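You operate a simulated robot arm through the tools that you are given. There is no shell and no other tool.

You run a simulated robot arm. Do the job below in one go: nothing can be reset, and whatever is moved stays where it is left.

JOB
Close up the parts table: demagnetiser at LOW and off, spilt oil wiped, oil tray covered, vice loose.
Fine: use the rag and put it back; the blanks stay where they are. What is to be rubbed or washed off counts as gone when no trace of it is left.

It is judged by the outcome, as a careful person would: the job done as asked, and still so three seconds after it is handed in. It fails if anything else is knocked over, pushed out of place, dropped, spilled or broken.

ROBOT AND FRAMES
A 7-joint arm with a two-finger gripper, fixed in place. Base frame: the origin is at the foot of the arm, x ahead of it, y to its left, z up. Units: mm, rad, N and s.
With the tool pointing down near the work surface it reaches from about 320 to 760 mm from the base axis. Its first joint turns from -2.897 to 2.897 rad. Payload 1.71 kg.
Tool frame: the origin (TCP) lies between the finger pads and is the grasp point; the fingertips stand 20 mm ahead of it; z points along the fingers, y is the line along which they close. The gripper opens to 96 mm. The gripper's body begins 113 mm behind the TCP.
Orientation is that of the tool frame in the base frame, as a unit quaternion [x, y, z, w]. With the fingers straight down and closing along the base's y, the tool's x points along the base's -x, its y along +y and its z along -z.

CONTROLS
- The arm moves only by the tool nudge_tool. Its argument "increments" is a list that holds one entry, the list of rows, each a list of 7 numbers: the shift along the tool's x, y, z in mm, then the turn, a rotation vector about the tool's x, y, z in rad, then the opening in per cent of the stroke, from 0 (shut) to 100 (fully open). In form: [[[x, y, z, rx, ry, rz, gripper], ...]]. A call has 1 to 20 rows; each row shifts and turns the commanded pose from where the row before left it, along the tool's axes as they then stand. A row lasts 0.2 s, in which the tool goes at most 50 mm and 0.15 rad; a call with a longer step from one row to the next is refused whole, and so is a gripper value outside its range. Where a pose cannot be reached the arm comes as near as it can. A force on the tool above 40 N (or 10 N above the force at the start of the call, whichever is more), or a blocked arm, ends the call early, and 0.2 s more pass. Each finger travels about 153 mm/s and halts on what it meets, pressing with about 33 N; the grip force reading is that of the motor and also rises with nothing between the fingers. The clock runs only during rows and for 0.2 s after the last one: add rows that do not move to give the fingers time. The reply holds the time, the measured pose of the TCP, the force on the tool along the base axes, the opening and the grip force, in the units named above and with some noise, with the torque about the TCP (base axes, N m) and any sound that the robot's microphone picked up.
- Cameras (640 x 400 px; columns grow to the right, rows downward): "scene" is fixed at [48.5, 648.3, 1497.7]; the picture's right is [-0.54, -0.84, 0.00], its down [-0.66, 0.42, -0.62] and it looks along [0.52, -0.33, -0.79] (base axes); focal length 363 px, centre (320, 200). "wrist" rides on the gripper at [66, 14, -145] in the tool frame; the picture's right is [-0.21, 0.98, 0.00], its down [-0.88, -0.19, -0.45] and it looks along [-0.44, -0.09, 0.90] (tool axes); focal length 275 px, centre (320, 200). There is no depth. A picture from a camera that has moved, and an enlarged one, comes with that camera's place and axes in the base frame and with its lens.
- grab_frame(camera): a new picture of that camera. The clock stands still meanwhile.
- slide_trunk(by): slides the trunk up (or, below 0, down) by that many mm; the arm rides with it, the base frame stays. It gives what a move gives, with no picture.
- inspect(camera, box): a new picture of the part [left, top, right, bottom] of that camera's present view, enlarged. The clock stands still meanwhile.
- finish_job(): hands the job in; it is judged then, once.

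Places have to be worked out from the pictures, the camera data and where the tool is seen. Open the gripper and draw the arm clear of the work before you hand the job in, unless the task says otherwise.

The tools are called after "Call:" by a JSON object that holds its "fn" and its "kwargs". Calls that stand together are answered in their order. nudge_tool: Moves the arm, as the interface text tells. Its arguments: {"type":"object","properties":{"increments":{"type":"array","items":{"type":"array","items":{"type":"array","items":{"type":"number"}}}}},"required":["increments"]} The other tools are called the same way: slide_trunk (by) slides the trunk up or down; grab_frame (camera) takes a picture; inspect (camera, box) takes an enlarged picture of a part of a camera's view; finish_job () hands the job in.

At the start:

```text
time: 0.0
ee_pos: [263.3, 352.6, 1163.0]
orientation: [0.0, 1.0, 0.0, -0.001]
wrist_force: [-0.4, 0.0, -0.1]
moment: [0.04, 0.03, 0.01]
grip_width: 96.0
finger_force: 0.0
trunk travel left (down, up): [-225.0, 161.0]
```

scene: 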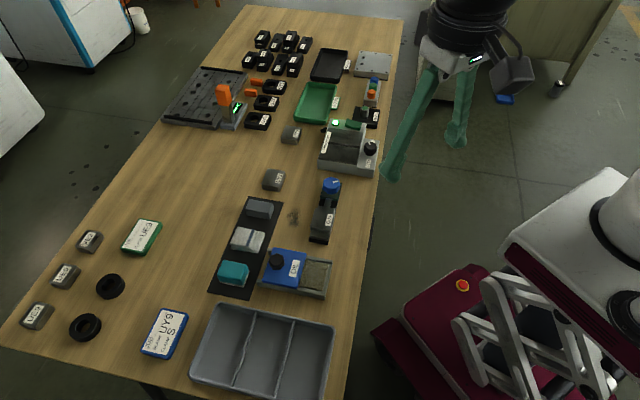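
wrist: 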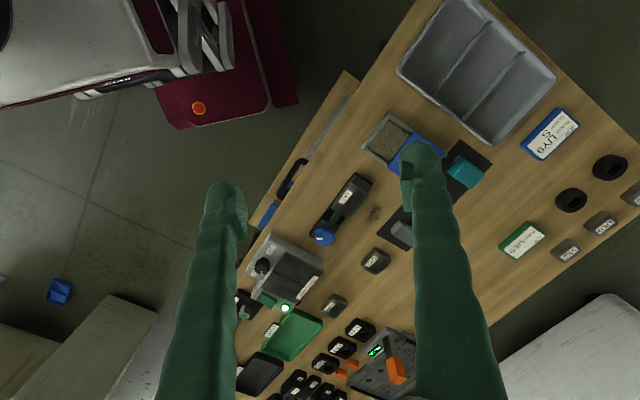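

I'll start by looking closely at the table parts from the scene camera.

Call:
{"fn": "inspect", "kwargs": {"camera": "scene", "box": [280, 60, 400, 190]}}

Call:
{"fn": "inspect", "kwargs": {"camera": "scene", "box": [200, 170, 360, 310]}}

Call:
{"fn": "inspect", "kwargs": {"camera": "scene", "box": [160, 20, 320, 140]}}

Call:
{"fn": "inspect", "kwargs": {"camera": "scene", "box": [0, 200, 360, 400]}}

Call:
{"fn": "inspect", "kwargs": {"camera": "wrist", "box": [220, 100, 480, 290]}}

Call:
{"fn": "inspect", "kwargs": {"camera": "wrist", "box": [220, 220, 480, 400]}}

```text
3.08 times, centred on (340, 125) of scene
camera zoom: at [48.5, 648.3, 1497.7], right [-0.54, -0.84, 0.0], down [-0.66, 0.42, -0.62], along [0.52, -0.33, -0.79], focal length 1117 px, centre (258, 431)
```

zoom: 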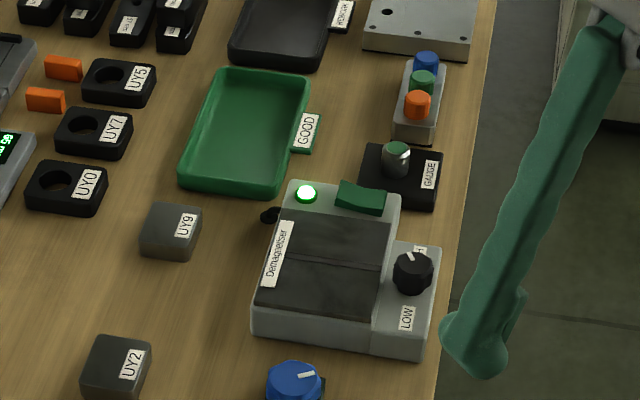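

```text
2.86 times, centred on (280, 240) of scene
camera zoom: at [48.5, 648.3, 1497.7], right [-0.54, -0.84, 0.0], down [-0.66, 0.42, -0.62], along [0.52, -0.33, -0.79], focal length 1037 px, centre (434, 86)
```

zoom: 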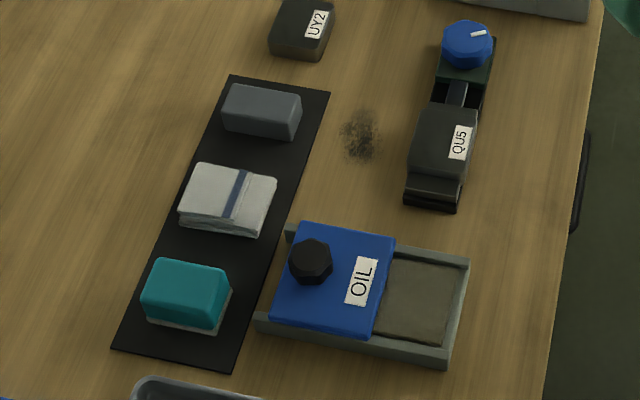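

```text
3.33 times, centred on (240, 80) of scene
camera zoom: at [48.5, 648.3, 1497.7], right [-0.54, -0.84, 0.0], down [-0.66, 0.42, -0.62], along [0.52, -0.33, -0.79], focal length 1210 px, centre (587, 600)
```

zoom: 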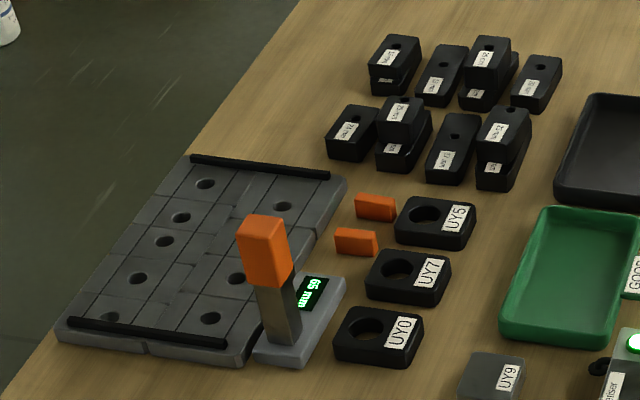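

```text
1.78 times, centred on (180, 300) of scene
camera zoom: at [48.5, 648.3, 1497.7], right [-0.54, -0.84, 0.0], down [-0.66, 0.42, -0.62], along [0.52, -0.33, -0.79], focal length 645 px, centre (569, 22)
```

zoom: 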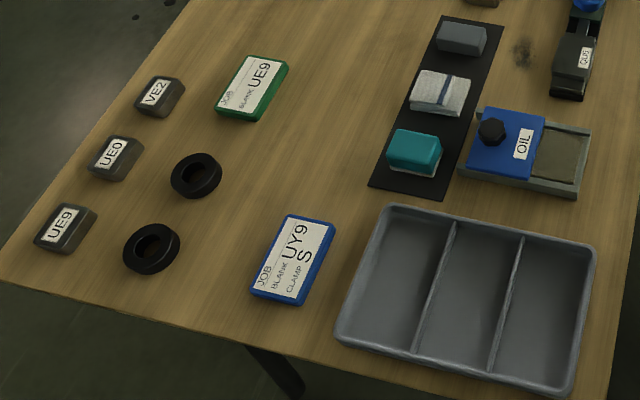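

```text
2.11 times, centred on (350, 195) of wrist
camera zoom: at [197.9, 367.0, 1309.6], right [0.21, 0.98, 0.0], down [0.88, -0.18, 0.44], along [0.43, -0.09, -0.9], focal length 580 px, centre (257, 210)
```

zoom: 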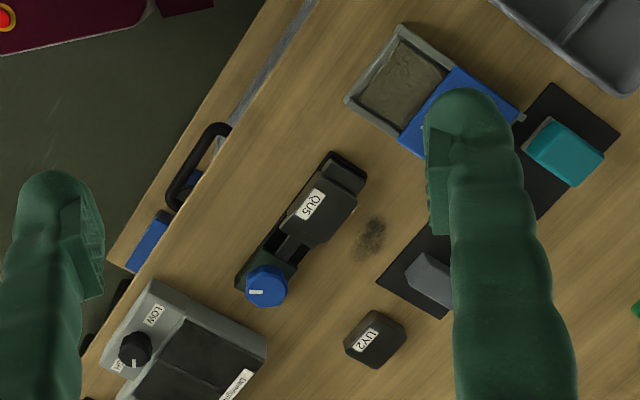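

```text
2.22 times, centred on (350, 310) of wrist
camera zoom: at [197.9, 367.0, 1309.6], right [0.21, 0.98, 0.0], down [0.88, -0.18, 0.44], along [0.43, -0.09, -0.9], focal length 612 px, centre (253, -44)
```

zoom: 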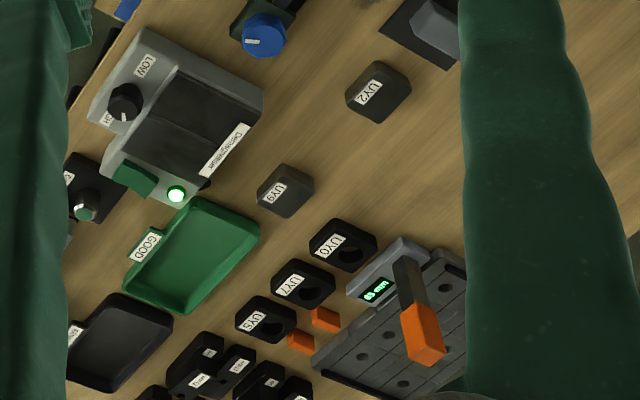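

The UY2 blank and the smudge triangulate to about z≈765 at (650,414) and (517,426), so the table top is near z≈755. The demagnetiser shows its green lamp lit and its knob pointing at HIGH. I'll move above the work for closer wrist views.

Call:
{"fn": "nudge_tool", "kwargs": {"increments": [[[-30, 0, 30, 0, 0, 0, 100], [-30, 0, 30, 0, 0, 0, 100], [-30, 0, 30, 0, 0, 0, 100], [0, 0, 0, 0, 0, 0, 100]]]}}

Call:
{"fn": "grab_frame", "kwargs": {"camera": "wrist"}}

```text
time: 1.0
ee_pos: [335.9, 353.0, 1078.9]
orientation: [-0.001, 1.0, 0.001, 0.008]
wrist_force: [0.0, 1.2, -0.4]
moment: [0.0, -0.03, -0.03]
grip_width: 95.8
finger_force: 0.1
trunk travel left (down, up): [-225.0, 161.0]
```

```text
taken
camera wrist: at [269.1, 366.7, 1223.8], right [0.2, 0.98, 0.0], down [0.87, -0.18, 0.46], along [0.45, -0.09, -0.89], focal length 275 px, centre (320, 200)
```

wrist: 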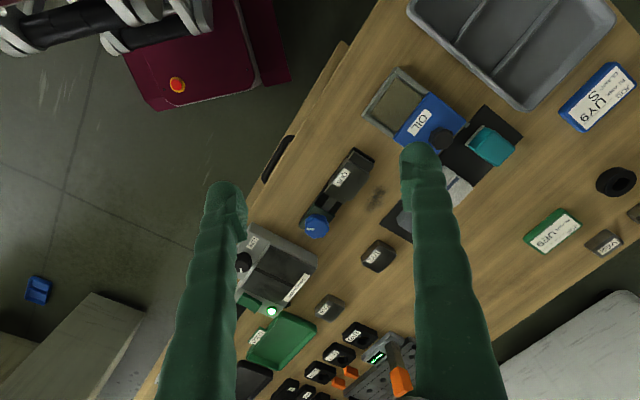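

The arm tracks well, with a slight lag. I'll go a bit lower and further over the vice/oil-tray area for a close view.

Call:
{"fn": "nudge_tool", "kwargs": {"increments": [[[-20, 10, 30, 0, 0, 0, 100], [-20, 10, 30, 0, 0, 0, 100], [-10, 10, 30, 0, 0, 0, 100], [0, 10, 20, 0, 0, 0, 100], [0, 0, 0, 0, 0, 0, 100], [0, 0, 0, 0, 0, 0, 100]]]}}

Call:
{"fn": "grab_frame", "kwargs": {"camera": "wrist"}}

Call:
{"fn": "inspect", "kwargs": {"camera": "wrist", "box": [220, 20, 540, 220]}}

```text
time: 2.4
ee_pos: [390.1, 395.0, 969.7]
orientation: [-0.002, 1.0, 0.001, 0.007]
wrist_force: [-0.6, 0.4, 0.8]
moment: [-0.02, 0.02, 0.03]
grip_width: 96.1
finger_force: 0.1
trunk travel left (down, up): [-225.0, 161.0]
```

```text
taken
camera wrist: at [322.3, 408.8, 1115.4], right [0.2, 0.98, 0.0], down [0.87, -0.18, 0.46], along [0.45, -0.09, -0.89], focal length 275 px, centre (320, 200)
```

wrist: 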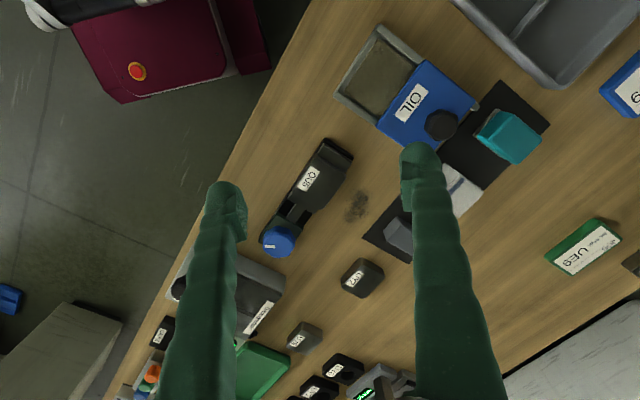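

```text
2.00 times, centred on (380, 120) of wrist
camera zoom: at [322.3, 408.8, 1115.4], right [0.2, 0.98, 0.0], down [0.87, -0.18, 0.46], along [0.45, -0.09, -0.89], focal length 551 px, centre (200, 360)
```

zoom: 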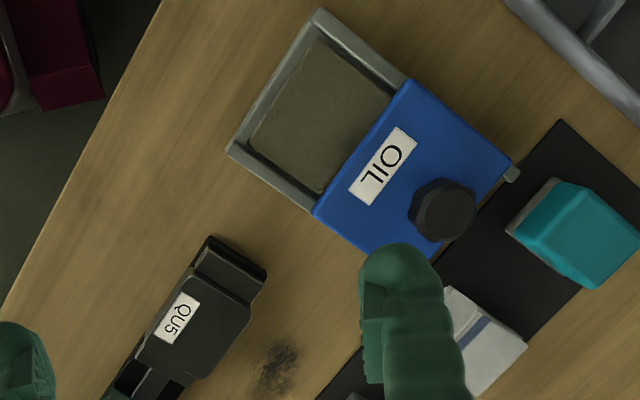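

The tray and its lid run along a 45° diagonal, with its open end towards the robot, and the lid knob is near (410,525) with its top at about z≈815. Next I'll move over the vice and demagnetiser for a close look.

Call:
{"fn": "nudge_tool", "kwargs": {"increments": [[[0, -30, 0, 0, 0, 0, 100], [0, -40, 0, 0, 0, 0, 100], [0, -40, 0, 0, 0, 0, 100], [0, -20, 0, 0, 0, 0, 100], [0, 0, 0, 0, 0, 0, 100], [0, 0, 0, 0, 0, 0, 100]]]}}

Call:
{"fn": "grab_frame", "kwargs": {"camera": "wrist"}}

Call:
{"fn": "inspect", "kwargs": {"camera": "wrist", "box": [240, 80, 420, 200]}}

Call:
{"fn": "inspect", "kwargs": {"camera": "wrist", "box": [220, 180, 420, 310]}}

```text
time: 3.8
ee_pos: [387.2, 265.3, 970.3]
orientation: [-0.002, 1.0, 0.001, 0.007]
wrist_force: [-1.1, 0.2, 0.3]
moment: [-0.04, 0.01, 0.03]
grip_width: 96.2
finger_force: 0.1
trunk travel left (down, up): [-225.0, 161.0]
```

```text
taken
camera wrist: at [319.8, 277.9, 1116.2], right [0.21, 0.98, 0.0], down [0.87, -0.18, 0.46], along [0.45, -0.09, -0.89], focal length 275 px, centre (320, 200)
```

wrist: 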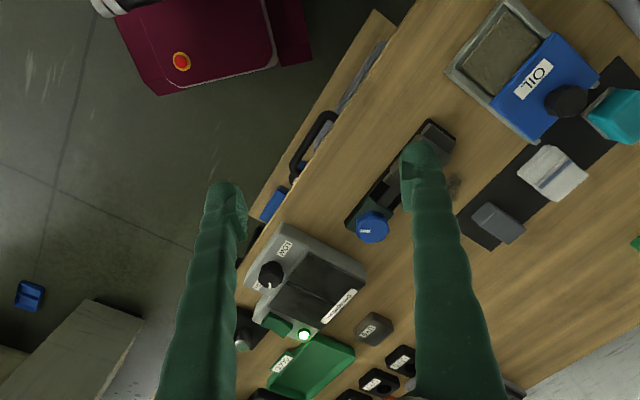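

```text
3.33 times, centred on (330, 140) of wrist
camera zoom: at [319.8, 277.9, 1116.2], right [0.21, 0.98, 0.0], down [0.87, -0.18, 0.46], along [0.45, -0.09, -0.89], focal length 918 px, centre (287, 400)
```

zoom: 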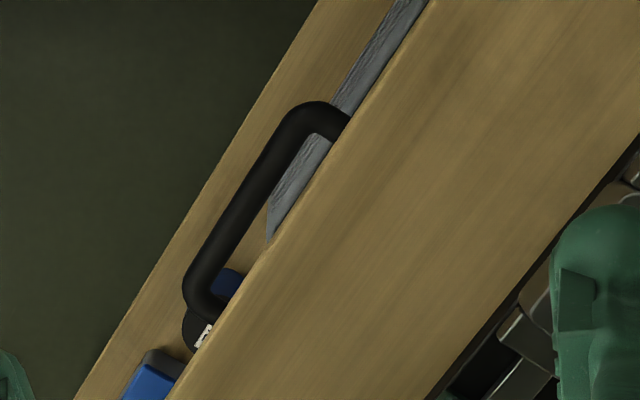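

```text
3.08 times, centred on (320, 245) of wrist
camera zoom: at [319.8, 277.9, 1116.2], right [0.21, 0.98, 0.0], down [0.87, -0.18, 0.46], along [0.45, -0.09, -0.89], focal length 847 px, centre (320, 62)
```

zoom: 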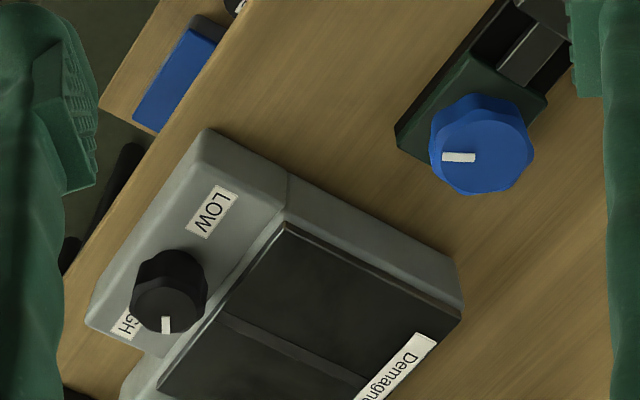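

The demagnetiser knob points roughly toward HIGH (base +x side) and the vice handle is the blue knob with a white mark. I'll move closer over the demagnetiser.

Call:
{"fn": "nudge_tool", "kwargs": {"increments": [[[-26, -20, 13, 0, 0, 0, 100], [-26, -20, 13, 0, 0, 0, 100], [-26, -20, 13, 0, 0, 0, 100], [-26, -20, 13, 0, 0, 0, 100], [-26, -20, 13, 0, 0, 0, 100], [0, 0, 0, 0, 0, 0, 100], [0, 0, 0, 0, 0, 0, 100]]]}}

Call:
{"fn": "grab_frame", "kwargs": {"camera": "wrist"}}

Call:
{"fn": "inspect", "kwargs": {"camera": "wrist", "box": [240, 130, 440, 255]}}

```text
time: 5.4
ee_pos: [518.3, 162.9, 907.4]
orientation: [0.0, 1.0, 0.001, 0.007]
wrist_force: [-0.3, 0.5, 0.5]
moment: [-0.01, -0.01, -0.01]
grip_width: 95.7
finger_force: 0.1
trunk travel left (down, up): [-225.0, 161.0]
```

```text
taken
camera wrist: at [450.5, 178.0, 1052.2], right [0.21, 0.98, 0.0], down [0.87, -0.18, 0.46], along [0.45, -0.09, -0.89], focal length 275 px, centre (320, 200)
```

wrist: 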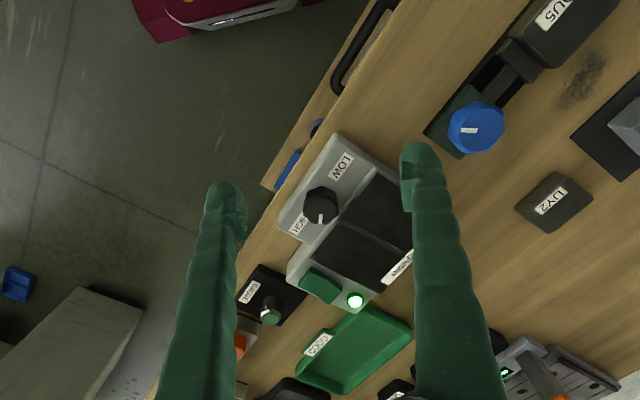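

```text
3.20 times, centred on (340, 192) of wrist
camera zoom: at [450.5, 178.0, 1052.2], right [0.21, 0.98, 0.0], down [0.87, -0.18, 0.46], along [0.45, -0.09, -0.89], focal length 881 px, centre (256, 224)
```

zoom: 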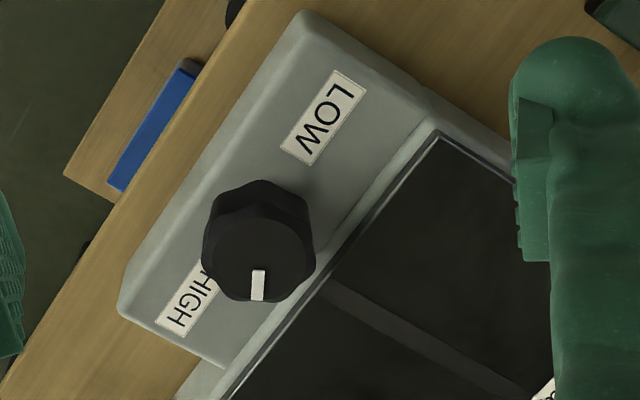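

Knob axis is about (578,153) with its top at z≈822, and the pointer sits at about −12° in base angle, so LOW should be a counter-clockwise turn of about 115°. Before touching anything, I'll probe the table height at an empty spot near (590,370) with the fingers closed.

Call:
{"fn": "nudge_tool", "kwargs": {"increments": [[[-10, 35, 0, 0, 0, 0, 50], [-12, 35, 0, 0, 0, 0, 0], [-12, 35, 0, 0, 0, 0, 0], [-12, 35, 0, 0, 0, 0, 0], [-12, 35, 0, 0, 0, 0, 0], [-14, 32, 0, 0, 0, 0, 0], [0, 0, 0, 0, 0, 0, 0], [0, 0, 0, 0, 0, 0, 0]]]}}

Call:
{"fn": "grab_frame", "kwargs": {"camera": "wrist"}}

Call:
{"fn": "grab_frame", "kwargs": {"camera": "scene"}}

```text
time: 7.2
ee_pos: [590.8, 373.2, 907.8]
orientation: [-0.001, 1.0, 0.0, 0.007]
wrist_force: [-0.5, -0.3, -0.9]
moment: [0.0, 0.02, -0.02]
grip_width: 0.0
finger_force: 30.3
trunk travel left (down, up): [-225.0, 161.0]
```

```text
taken
camera wrist: at [524.0, 387.1, 1053.6], right [0.2, 0.98, 0.0], down [0.87, -0.18, 0.46], along [0.45, -0.09, -0.89], focal length 275 px, centre (320, 200)
```

wrist: 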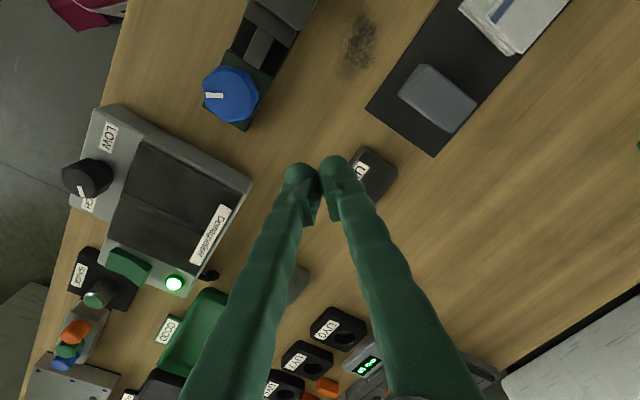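

```text
taken
```

scene: 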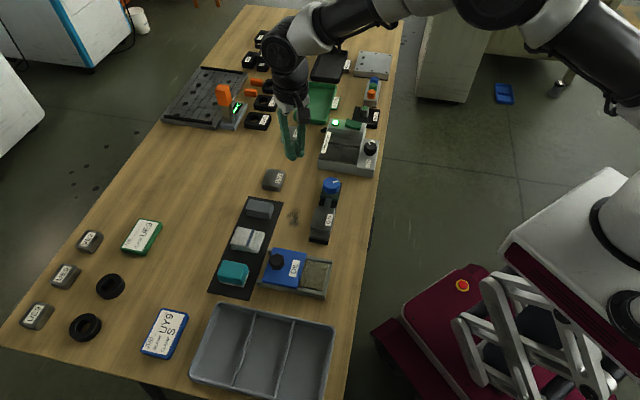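

The scene camera model checks out: the predicted fingertip pixel matches. Straight below is bare table, so I'll descend to touch.

Call:
{"fn": "nudge_tool", "kwargs": {"increments": [[[0, 0, 30, 0, 0, 0, 0], [0, 0, 30, 0, 0, 0, 0], [0, 0, 25, 0, 0, 0, 0], [0, 0, 10, 0, 0, 0, 0], [0, 0, 6, 0, 0, 0, 0], [0, 0, 4, 0, 0, 0, 0], [0, 0, 4, 0, 0, 0, 0], [0, 0, 4, 0, 0, 0, 0], [0, 0, 4, 0, 0, 0, 0], [0, 0, 4, 0, 0, 0, 0], [0, 0, 4, 0, 0, 0, 0], [0, 0, 4, 0, 0, 0, 0], [0, 0, 4, 0, 0, 0, 0], [0, 0, 4, 0, 0, 0, 0]]]}}

```text
time: 10.1
ee_pos: [583.0, 372.9, 784.7]
orientation: [-0.001, 1.0, 0.001, 0.017]
wrist_force: [0.4, 0.6, -1.0]
moment: [-0.01, 0.0, 0.02]
grip_width: 0.0
finger_force: 29.2
trunk travel left (down, up): [-225.0, 161.0]
stopped in row 14: the force on the tool passed its limit at 45 N (the readings are from after the stop); the commanded pose is now the measured one
```

Contact came at TCP z≈784.7, so the table top is z≈764.5. I'll raise, remove the small tilt, and go over the demagnetiser for a close look at the rocker and the block's step height.

Call:
{"fn": "nudge_tool", "kwargs": {"increments": [[[0, 0, -30, 0, 0.017, 0, 0], [0, 0, -40, 0, 0.017, 0, 0], [0, 0, -40, 0, 0, 0, 50], [-5, -40, -10, 0, 0, 0, 100], [-5, -40, 0, 0, 0, 0, 100], [-5, -40, 0, 0, 0, 0, 100], [0, -40, 0, 0, 0, 0, 100], [0, -40, 0, 0, 0, 0, 100], [0, -20, 0, 0, 0, 0, 100], [0, 0, 0, 0, 0, 0, 100], [0, 0, 0, 0, 0, 0, 100]]]}}

Call:
{"fn": "grab_frame", "kwargs": {"camera": "wrist"}}

Call:
{"fn": "inspect", "kwargs": {"camera": "wrist", "box": [230, 120, 420, 240]}}

Call:
{"fn": "inspect", "kwargs": {"camera": "scene", "box": [310, 105, 390, 185]}}

```text
time: 12.5
ee_pos: [598.4, 149.4, 906.2]
orientation: [-0.001, 1.0, 0.002, -0.001]
wrist_force: [1.2, 0.4, 0.3]
moment: [0.01, 0.04, -0.02]
grip_width: 96.2
finger_force: 0.0
trunk travel left (down, up): [-225.0, 161.0]
```

```text
taken
camera wrist: at [533.7, 163.2, 1052.3], right [0.2, 0.98, 0.0], down [0.88, -0.18, 0.44], along [0.43, -0.09, -0.9], focal length 275 px, centre (320, 200)
```

wrist: 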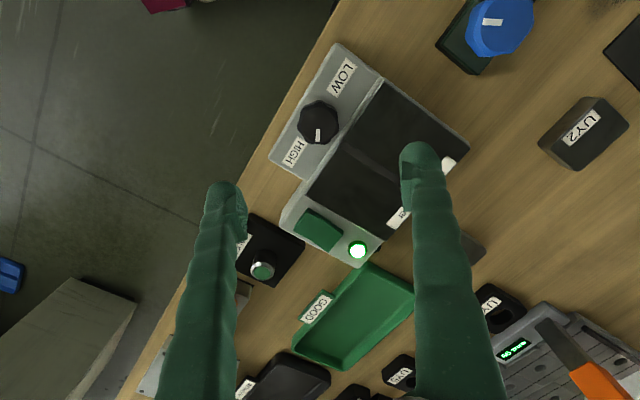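

```text
3.33 times, centred on (325, 180) of wrist
camera zoom: at [533.7, 163.2, 1052.3], right [0.2, 0.98, 0.0], down [0.88, -0.18, 0.44], along [0.43, -0.09, -0.9], focal length 918 px, centre (303, 267)
```

zoom: 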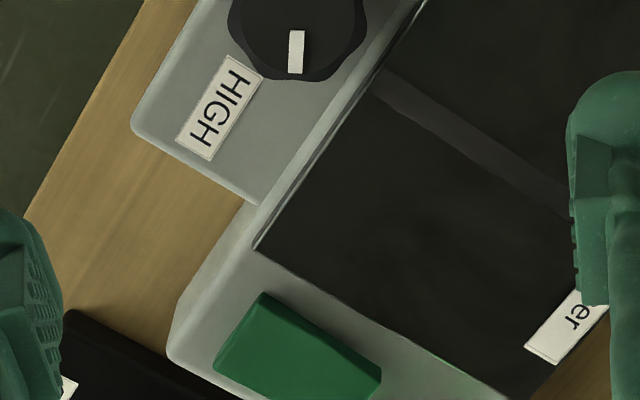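

```text
5.00 times, centred on (350, 145) of scene
camera zoom: at [48.5, 648.3, 1497.7], right [-0.54, -0.84, 0.0], down [-0.66, 0.42, -0.62], along [0.52, -0.33, -0.79], focal length 1814 px, centre (170, 475)
```

zoom: 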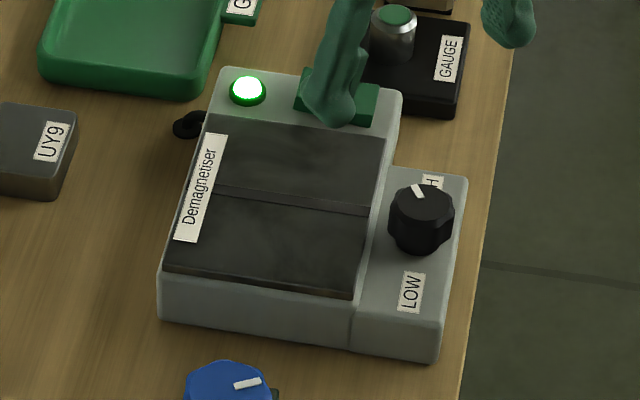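

The panel is only slightly below the block, and the knob stands about 20 mm proud near (574,154). I'll pre-rotate the hand 60° clockwise so I have room to turn counter-clockwise, centre on the knob and check.

Call:
{"fn": "nudge_tool", "kwargs": {"increments": [[[24, 5, 0, 0, 0, 0, 100], [0, 0, 0, 0, 0, 0.15, 100], [0, 0, 0, 0, 0, 0.15, 100], [0, 0, 0, 0, 0, 0.15, 100], [0, 0, 0, 0, 0, 0.15, 100], [0, 0, 0, 0, 0, 0.15, 80], [0, 0, 10, 0, 0, 0.15, 70], [0, 0, 20, 0, 0, 0.15, 70], [0, 0, 0, 0, 0, 0, 70], [0, 0, 0, 0, 0, 0, 70]]]}}

Call:
{"fn": "grab_frame", "kwargs": {"camera": "wrist"}}

Call:
{"fn": "inspect", "kwargs": {"camera": "scene", "box": [310, 85, 410, 185]}}

```text
time: 14.7
ee_pos: [572.7, 156.2, 874.0]
orientation: [0.501, 0.866, 0.001, -0.001]
wrist_force: [0.6, 0.2, -0.1]
moment: [0.0, -0.02, 0.03]
grip_width: 67.0
finger_force: 0.0
trunk travel left (down, up): [-225.0, 161.0]
```

```text
taken
camera wrist: at [553.4, 220.2, 1020.5], right [0.95, 0.31, 0.0], down [0.28, -0.85, 0.44], along [0.14, -0.42, -0.9], focal length 275 px, centre (320, 200)
```

wrist: 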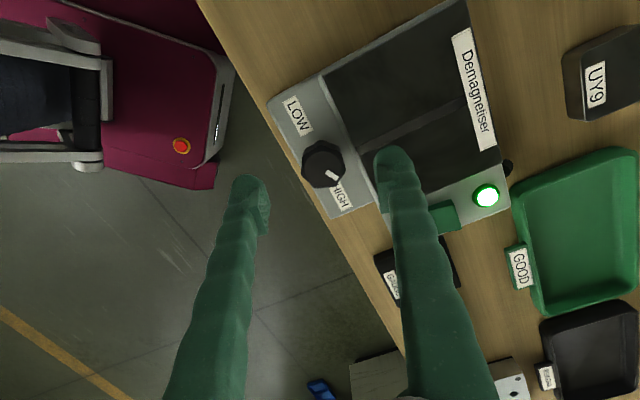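

```text
4.00 times, centred on (360, 135) of scene
camera zoom: at [48.5, 648.3, 1497.7], right [-0.54, -0.84, 0.0], down [-0.66, 0.42, -0.62], along [0.52, -0.33, -0.79], focal length 1452 px, centre (160, 460)
```

zoom: 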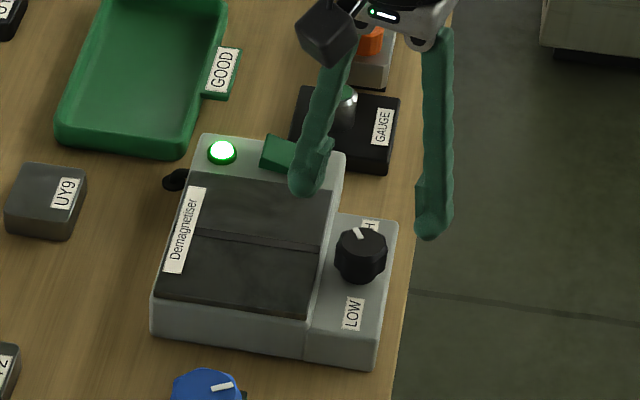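

Call:
{"fn": "inspect", "kwargs": {"camera": "wrist", "box": [260, 110, 400, 200]}}

```text
4.44 times, centred on (330, 155) of wrist
camera zoom: at [553.4, 220.2, 1020.5], right [0.95, 0.31, 0.0], down [0.28, -0.85, 0.44], along [0.14, -0.42, -0.9], focal length 1224 px, centre (276, 400)
```

zoom: 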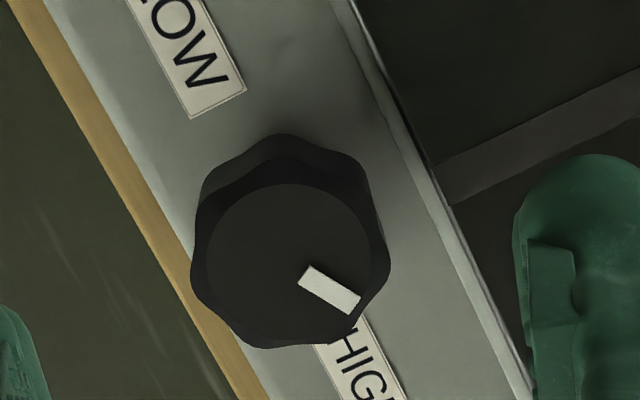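

The knob centre is refined to (576,152.3). I'll shift by −5/+1 mm in tool axes, descend to TCP z≈828 so the fingertips straddle the knob's upper part, and close.

Call:
{"fn": "nudge_tool", "kwargs": {"increments": [[[-5, 1, 10, 0, 0, 0, 60], [0, 0, 15, 0, 0, 0, 55], [0, 0, 12, 0, 0, 0, 55], [0, 0, 9, 0, 0, 0, 55], [0, 0, 0, 0, 0, 0, 55], [0, 0, 0, 0, 0, 0, 55]]]}}

Call:
{"fn": "inspect", "kwargs": {"camera": "scene", "box": [310, 85, 410, 185]}}

Call:
{"fn": "inspect", "kwargs": {"camera": "wrist", "box": [220, 110, 420, 235]}}

```text
time: 16.1
ee_pos: [575.5, 152.0, 828.4]
orientation: [0.501, 0.866, 0.001, -0.001]
wrist_force: [-0.5, -0.1, -0.7]
moment: [0.03, 0.01, 0.04]
grip_width: 52.9
finger_force: 0.0
trunk travel left (down, up): [-225.0, 161.0]
```

```text
4.00 times, centred on (360, 135) of scene
camera zoom: at [48.5, 648.3, 1497.7], right [-0.54, -0.84, 0.0], down [-0.66, 0.42, -0.62], along [0.52, -0.33, -0.79], focal length 1452 px, centre (160, 460)
```

zoom: 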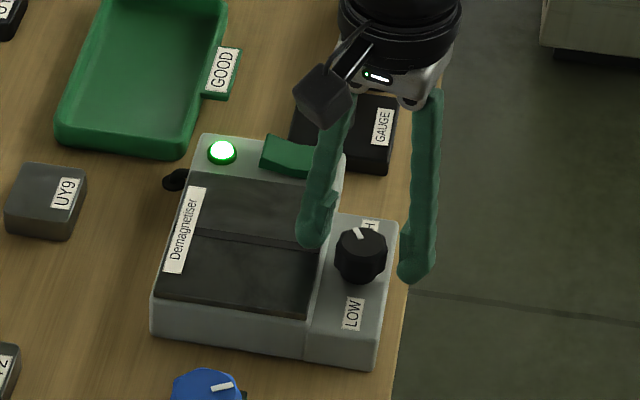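

```text
3.20 times, centred on (320, 172) of wrist
camera zoom: at [555.9, 215.9, 975.3], right [0.95, 0.31, 0.0], down [0.28, -0.85, 0.44], along [0.14, -0.42, -0.9], focal length 881 px, centre (320, 288)
```

zoom: 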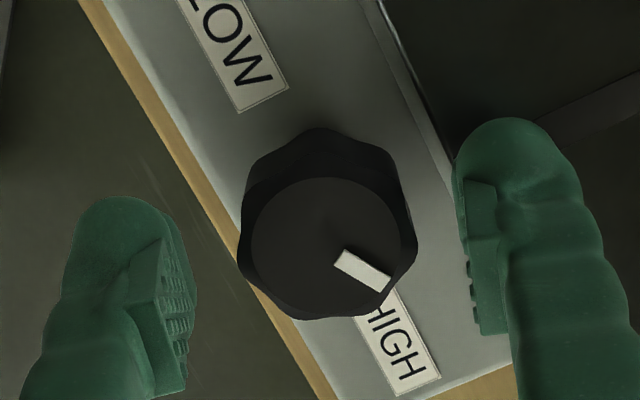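

The knob is centred between the pads. I'll close on it.

Call:
{"fn": "nudge_tool", "kwargs": {"increments": [[[0, 0, 0, 0, 0, 0, 40], [0, 0, 0, 0, 0, 0, 30], [0, 0, 0, 0, 0, 0, 20], [0, 0, 0, 0, 0, 0, 20]]]}}

```text
time: 17.1
ee_pos: [576.5, 152.9, 828.8]
orientation: [0.501, 0.866, 0.002, -0.001]
wrist_force: [7.1, 4.5, 0.5]
moment: [0.08, -0.12, -0.01]
grip_width: 32.8
finger_force: 34.7
trunk travel left (down, up): [-225.0, 161.0]
```

Gripped at 32.8 mm. I'll turn counter-clockwise a first half rad and check.

Call:
{"fn": "nudge_tool", "kwargs": {"increments": [[[0, 0, 0, 0, 0, -0.1, 20], [0, 0, 0, 0, 0, -0.1, 20], [0, 0, 0, 0, 0, -0.1, 20], [0, 0, 0, 0, 0, -0.1, 20], [0, 0, 0, 0, 0, -0.1, 20], [0, 0, 0, 0, 0, 0, 20]]]}}

Call:
{"fn": "inspect", "kwargs": {"camera": "scene", "box": [310, 85, 410, 185]}}

Call:
{"fn": "inspect", "kwargs": {"camera": "wrist", "box": [220, 110, 420, 235]}}

```text
time: 18.5
ee_pos: [577.6, 154.0, 829.3]
orientation: [0.269, 0.963, 0.001, 0.0]
wrist_force: [6.9, -0.6, 9.3]
moment: [-0.05, -0.16, -0.03]
grip_width: 32.7
finger_force: 35.3
trunk travel left (down, up): [-225.0, 161.0]
```

```text
4.00 times, centred on (360, 135) of scene
camera zoom: at [48.5, 648.3, 1497.7], right [-0.54, -0.84, 0.0], down [-0.66, 0.42, -0.62], along [0.52, -0.33, -0.79], focal length 1452 px, centre (160, 460)
```

zoom: 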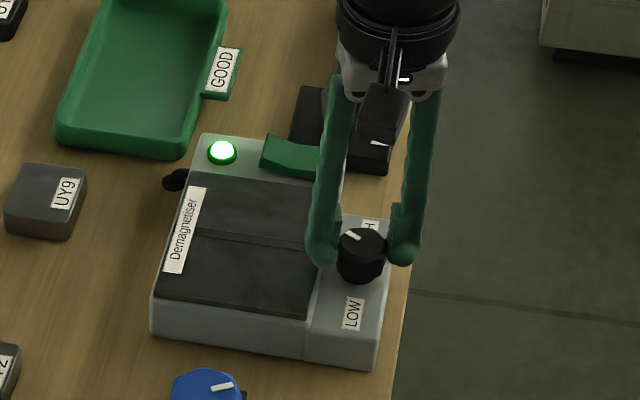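

```text
3.20 times, centred on (320, 172) of wrist
camera zoom: at [528.7, 198.7, 975.4], right [0.68, 0.73, 0.0], down [0.65, -0.61, 0.44], along [0.32, -0.3, -0.9], focal length 881 px, centre (320, 288)
```

zoom: 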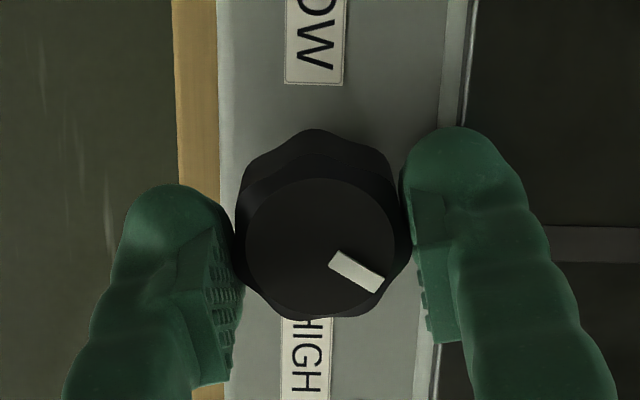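

The knob turns with the hand. Continuing counter-clockwise.

Call:
{"fn": "nudge_tool", "kwargs": {"increments": [[[0, 0, 0, 0, 0, -0.12, 20], [0, 0, 0, 0, 0, -0.12, 20], [0, 0, 0, 0, 0, -0.12, 20], [0, 0, 0, 0, 0, -0.12, 20], [0, 0, 0, 0, 0, -0.12, 20], [0, 0, 0, 0, 0, -0.12, 20], [0, 0, 0, 0, 0, -0.12, 20], [0, 0, 0, 0, 0, -0.12, 20], [0, 0, 0, 0, 0, -0.12, 20], [0, 0, 0, 0, 0, -0.12, 20], [0, 0, 0, 0, 0, 0, 20]]]}}

Call:
{"fn": "inspect", "kwargs": {"camera": "wrist", "box": [220, 110, 420, 235]}}

```text
time: 20.9
ee_pos: [577.5, 152.9, 828.8]
orientation: [-0.32, 0.947, 0.002, 0.001]
wrist_force: [10.1, 0.9, 6.0]
moment: [0.09, -0.23, -0.04]
grip_width: 33.0
finger_force: 34.9
trunk travel left (down, up): [-225.0, 161.0]
```

```text
3.20 times, centred on (320, 172) of wrist
camera zoom: at [517.1, 123.9, 975.2], right [-0.43, 0.9, 0.0], down [0.81, 0.38, 0.45], along [0.4, 0.19, -0.9], focal length 881 px, centre (320, 288)
```

zoom: 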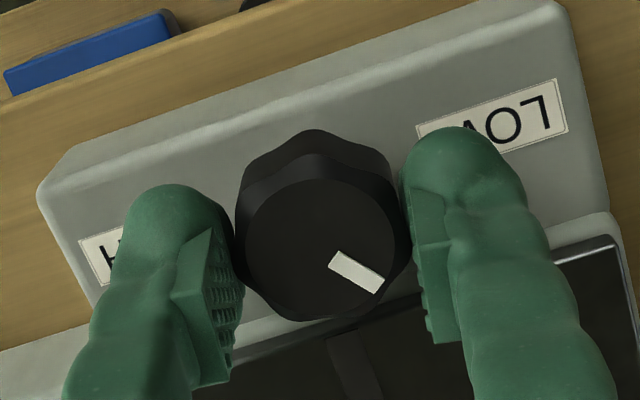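

Pointer is now about 82° base angle, with no stop felt. Continuing slowly in small steps toward LOW.

Call:
{"fn": "nudge_tool", "kwargs": {"increments": [[[0, 0, 0, 0, 0, -0.08, 20], [0, 0, 0, 0, 0, -0.08, 20], [0, 0, 0, 0, 0, -0.08, 20], [0, 0, 0, 0, 0, -0.08, 20], [0, 0, 0, 0, 0, -0.06, 20], [0, 0, 0, 0, 0, 0, 20]]]}}

Call:
{"fn": "inspect", "kwargs": {"camera": "wrist", "box": [220, 110, 420, 235]}}

Call:
{"fn": "inspect", "kwargs": {"camera": "scene", "box": [310, 85, 410, 185]}}

```text
time: 22.3
ee_pos: [576.4, 153.1, 828.5]
orientation: [-0.495, 0.869, 0.001, 0.0]
wrist_force: [8.6, 1.0, 11.1]
moment: [-0.13, -0.07, 0.01]
grip_width: 32.8
finger_force: 34.8
trunk travel left (down, up): [-225.0, 161.0]
```

```text
3.20 times, centred on (320, 172) of wrist
camera zoom: at [532.0, 103.5, 975.0], right [-0.73, 0.68, 0.0], down [0.61, 0.66, 0.45], along [0.3, 0.33, -0.89], focal length 881 px, centre (320, 288)
```

zoom: 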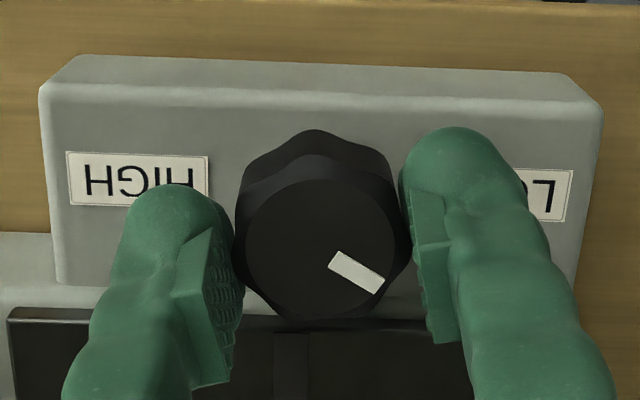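

```text
4.00 times, centred on (360, 135) of scene
camera zoom: at [48.5, 648.3, 1497.7], right [-0.54, -0.84, 0.0], down [-0.66, 0.42, -0.62], along [0.52, -0.33, -0.79], focal length 1452 px, centre (160, 460)
```

zoom: 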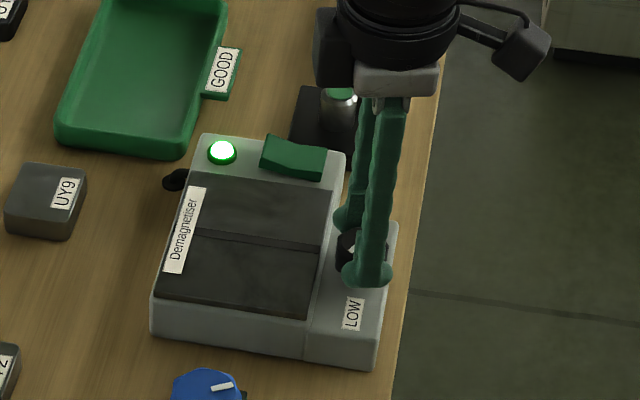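

Pointer ~103°, mirror image of the starting position. I'll try a little further to feel for an end stop.

Call:
{"fn": "nudge_tool", "kwargs": {"increments": [[[0, 0, 0, 0, 0, -0.05, 20], [0, 0, 0, 0, 0, -0.05, 20], [0, 0, 0, 0, 0, 0, 20]]]}}

Call:
{"fn": "inspect", "kwargs": {"camera": "wrist", "box": [220, 110, 420, 235]}}

```text
time: 23.1
ee_pos: [577.0, 152.8, 828.0]
orientation: [-0.536, 0.844, 0.001, 0.0]
wrist_force: [6.5, 1.4, 15.2]
moment: [0.07, -0.14, -0.5]
grip_width: 32.8
finger_force: 35.0
trunk travel left (down, up): [-225.0, 161.0]
```

```text
3.20 times, centred on (320, 172) of wrist
camera zoom: at [536.8, 98.6, 974.9], right [-0.8, 0.6, 0.0], down [0.54, 0.71, 0.45], along [0.27, 0.36, -0.89], focal length 881 px, centre (320, 288)
```

zoom: 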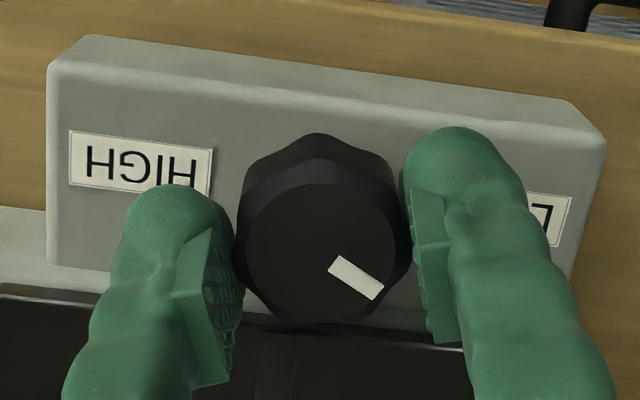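

The moment about z jumped to −0.5 N·m, so the knob is at its LOW end stop. I'll release, lift, unrotate, and look at the rocker.

Call:
{"fn": "nudge_tool", "kwargs": {"increments": [[[0, 0, 0, 0, 0, 0, 35], [0, 0, 0, 0, 0, 0, 55], [0, 0, -15, 0, 0, 0, 60], [0, 0, -30, 0, 0, 0, 60], [0, 0, -30, 0, 0, 0.12, 60], [0, 0, 0, 0, 0, 0.15, 60], [0, 0, 0, 0, 0, 0.15, 60], [0, 0, 0, 0, 0, 0.15, 30], [0, 0, 0, 0, 0, 0.15, 0], [0, 0, 0, 0, 0, 0.15, 0], [0, 0, 0, 0, 0, 0.15, 0], [0, 0, 0, 0, 0, 0.11, 0], [0, 0, 0, 0, 0, 0, 0], [0, 0, 0, 0, 0, 0, 0]]]}}

Call:
{"fn": "inspect", "kwargs": {"camera": "scene", "box": [310, 85, 410, 185]}}

Call:
{"fn": "grab_frame", "kwargs": {"camera": "wrist"}}

Call:
{"fn": "inspect", "kwargs": {"camera": "wrist", "box": [230, 100, 420, 300]}}

```text
time: 26.1
ee_pos: [577.1, 153.3, 902.6]
orientation: [-0.001, 1.0, 0.002, -0.001]
wrist_force: [-1.1, -0.5, 0.1]
moment: [-0.04, 0.0, 0.01]
grip_width: 0.0
finger_force: 29.6
trunk travel left (down, up): [-225.0, 161.0]
```

```text
4.00 times, centred on (360, 135) of scene
camera zoom: at [48.5, 648.3, 1497.7], right [-0.54, -0.84, 0.0], down [-0.66, 0.42, -0.62], along [0.52, -0.33, -0.79], focal length 1452 px, centre (160, 460)
```

zoom: 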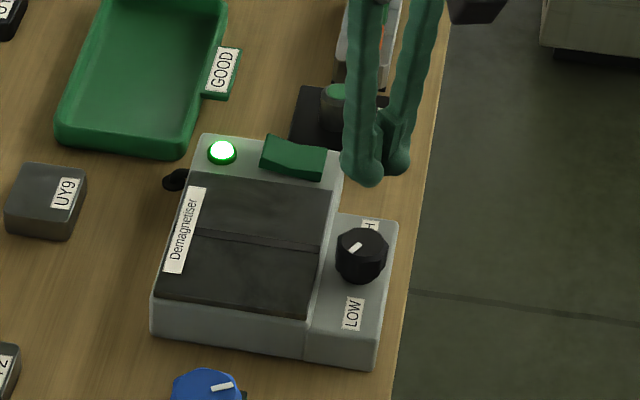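

```text
taken
camera wrist: at [512.0, 166.8, 1049.4], right [0.2, 0.98, 0.0], down [0.88, -0.18, 0.44], along [0.43, -0.09, -0.9], focal length 275 px, centre (320, 200)
```

wrist: 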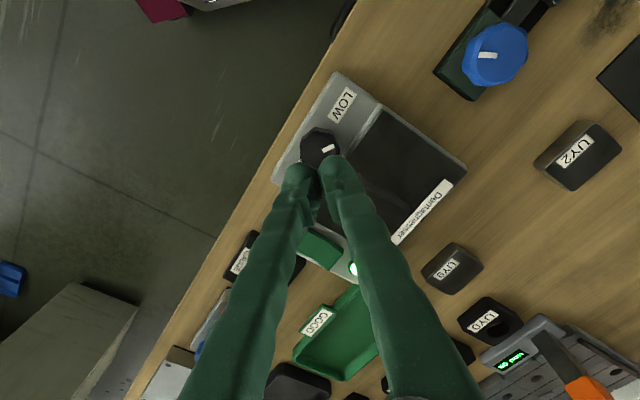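

```text
2.00 times, centred on (325, 200) of wrist
camera zoom: at [512.0, 166.8, 1049.4], right [0.2, 0.98, 0.0], down [0.88, -0.18, 0.44], along [0.43, -0.09, -0.9], focal length 551 px, centre (310, 200)
```

zoom: 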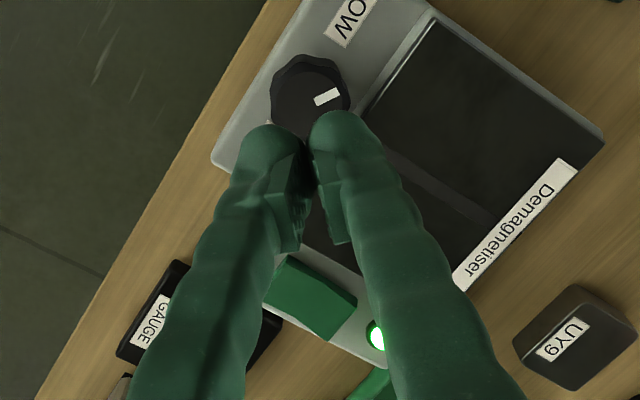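

Knob is at LOW. Now a close look at the rocker from the scene camera.

Call:
{"fn": "inspect", "kwargs": {"camera": "scene", "box": [355, 110, 405, 140]}}

Call:
{"fn": "inspect", "kwargs": {"camera": "scene", "box": [320, 110, 360, 140]}}

```text
12.80 times, centred on (380, 125) of scene
camera zoom: at [48.5, 648.3, 1497.7], right [-0.54, -0.84, 0.0], down [-0.66, 0.42, -0.62], along [0.52, -0.33, -0.79], focal length 4645 px, centre (-448, 1160)
```

zoom: 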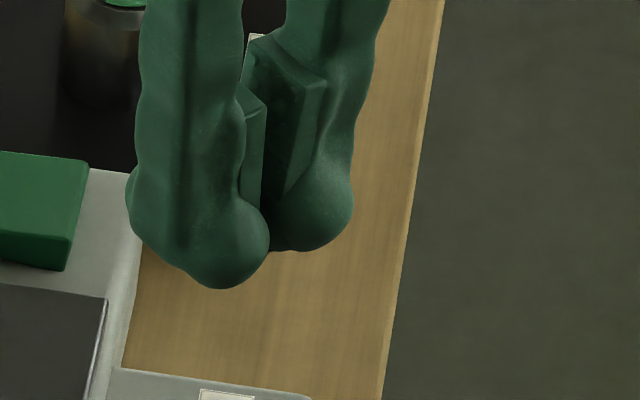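

```text
13.33 times, centred on (340, 125) of scene
camera zoom: at [48.5, 648.3, 1497.7], right [-0.54, -0.84, 0.0], down [-0.66, 0.42, -0.62], along [0.52, -0.33, -0.79], focal length 4839 px, centre (53, 1200)
```

zoom: 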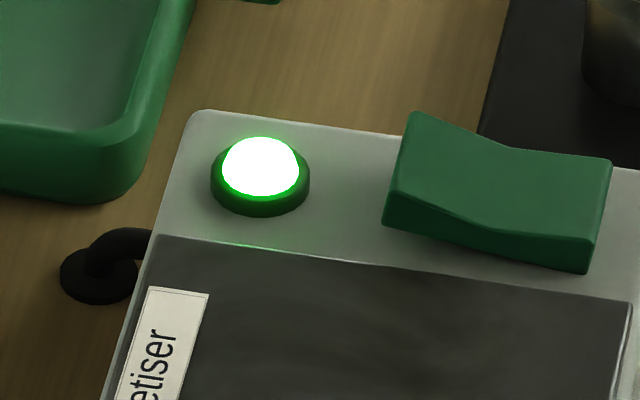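

The rocker's lamp-side end stands raised, so that is the half to press to switch off, with its outer part at about (689,141). I'll go above it with closed fingers, aligned with the rocker.

Call:
{"fn": "nudge_tool", "kwargs": {"increments": [[[-30, -3, 0, 0, 0, 0, 0], [-30, -3, 0, 0, 0, 0, 0], [-30, -3, 0, 0, 0, 0, 0], [-22, -3, 0, 0, 0, -0.135, 0], [0, 0, 0, 0, 0, -0.15, 0], [0, 0, 0, 0, 0, -0.15, 0], [0, 0, 0, 0, 0, -0.15, 0], [0, 0, 10, 0, 0, -0.15, 0], [0, 0, 20, 0, 0, -0.05, 0], [0, 0, 0, 0, 0, 0, 0], [0, 0, 0, 0, 0, 0, 0]]]}}

Call:
{"fn": "grab_frame", "kwargs": {"camera": "wrist"}}

Call:
{"fn": "inspect", "kwargs": {"camera": "scene", "box": [310, 90, 390, 140]}}

```text
time: 28.5
ee_pos: [689.5, 141.2, 873.3]
orientation: [-0.384, 0.923, 0.001, -0.001]
wrist_force: [0.1, 0.1, 0.5]
moment: [-0.02, -0.01, -0.02]
grip_width: 0.2
finger_force: 29.1
trunk travel left (down, up): [-225.0, 161.0]
```

```text
taken
camera wrist: at [635.2, 105.3, 1019.6], right [-0.55, 0.84, 0.0], down [0.75, 0.49, 0.44], along [0.37, 0.25, -0.9], focal length 275 px, centre (320, 200)
```

wrist: 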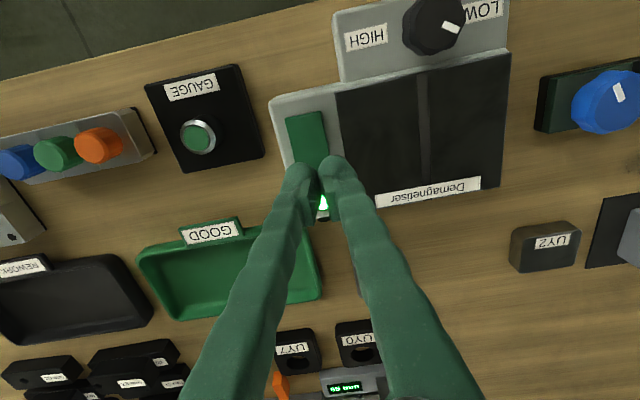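

```text
8.00 times, centred on (350, 115) of scene
camera zoom: at [48.5, 648.3, 1497.7], right [-0.54, -0.84, 0.0], down [-0.66, 0.42, -0.62], along [0.52, -0.33, -0.79], focal length 2903 px, centre (80, 880)
```

zoom: 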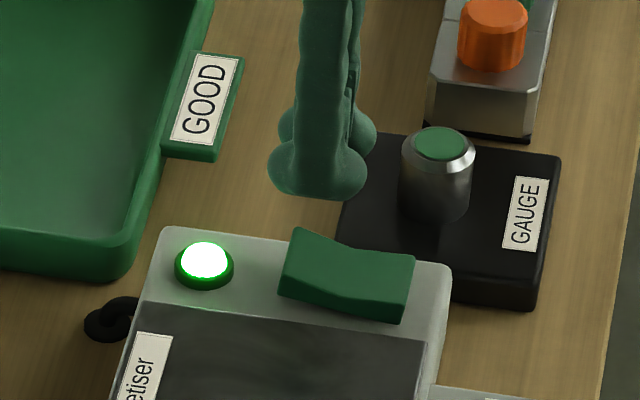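

Call:
{"fn": "inspect", "kwargs": {"camera": "wrist", "box": [260, 90, 380, 230]}}

```text
2.86 times, centred on (320, 160) of wrist
camera zoom: at [635.2, 105.3, 1019.6], right [-0.55, 0.84, 0.0], down [0.75, 0.49, 0.44], along [0.37, 0.25, -0.9], focal length 786 px, centre (320, 314)
```

zoom: 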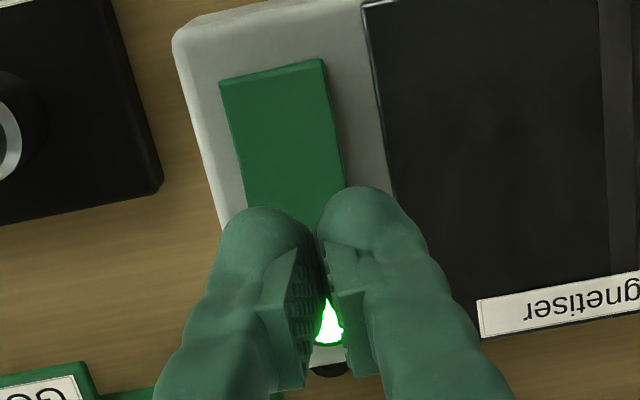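

The press point should be about 7 mm to the left in this image (tool −y) to be centred on the rocker. Shifting, then descending gently onto the raised half.

Call:
{"fn": "nudge_tool", "kwargs": {"increments": [[[2, -7, 10, 0, 0, 0, 0], [0, 0, 15, 0, 0, 0, 0], [0, 0, 5, 0, 0, 0, 0], [0, 0, 3, 0, 0, 0, 0], [0, 0, 3, 0, 0, 0, 0], [0, 0, 3, 0, 0, 0, 0], [0, 0, 3, 0, 0, 0, 0], [0, 0, 3, 0, 0, 0, 0], [0, 0, 0, 0, 0, 0, 0]]]}}

Call:
{"fn": "inspect", "kwargs": {"camera": "scene", "box": [310, 90, 390, 140]}}

```text
time: 30.5
ee_pos: [693.7, 135.7, 832.4]
orientation: [-0.384, 0.923, 0.001, 0.002]
wrist_force: [6.2, 4.0, 17.7]
moment: [-0.04, -0.09, 0.05]
grip_width: 5.9
finger_force: 28.9
trunk travel left (down, up): [-225.0, 161.0]
heard: click
```

```text
8.00 times, centred on (350, 115) of scene
camera zoom: at [48.5, 648.3, 1497.7], right [-0.54, -0.84, 0.0], down [-0.66, 0.42, -0.62], along [0.52, -0.33, -0.79], focal length 2903 px, centre (80, 880)
```

zoom: 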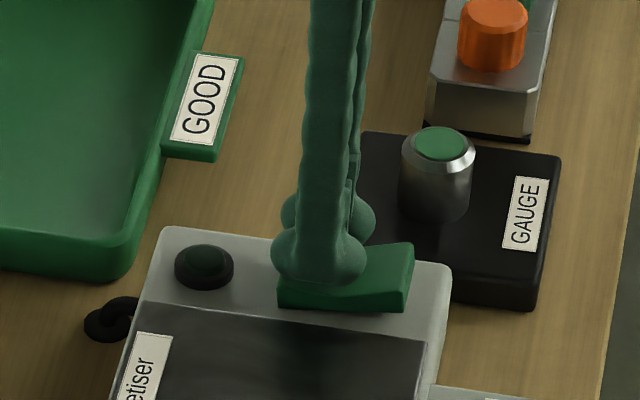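

A click was heard and the lamp is out. I'll lift and go above the vice knob near (518,313).

Call:
{"fn": "nudge_tool", "kwargs": {"increments": [[[0, 0, -20, 0, 0, 0, 0], [0, 0, -30, 0, 0, 0, 0], [0, 0, -30, 0, 0, 0.15, 0], [0, 0, 0, 0, 0, 0.15, 30], [0, 0, 0, 0, 0, 0.15, 60], [0, 0, 0, 0, 0, 0.15, 80], [0, 0, 0, 0, 0, 0.185, 80]]]}}

Call:
{"fn": "inspect", "kwargs": {"camera": "scene", "box": [310, 90, 390, 180]}}

```text
refused: row 7 steps farther than a row can; nothing moved
```

```text
4.44 times, centred on (350, 135) of scene
camera zoom: at [48.5, 648.3, 1497.7], right [-0.54, -0.84, 0.0], down [-0.66, 0.42, -0.62], along [0.52, -0.33, -0.79], focal length 1613 px, centre (187, 489)
```

zoom: 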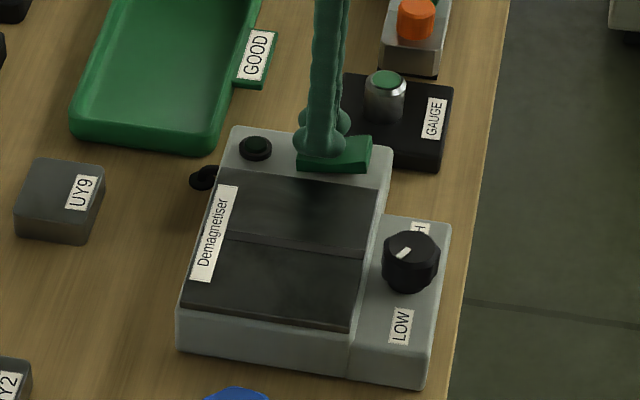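

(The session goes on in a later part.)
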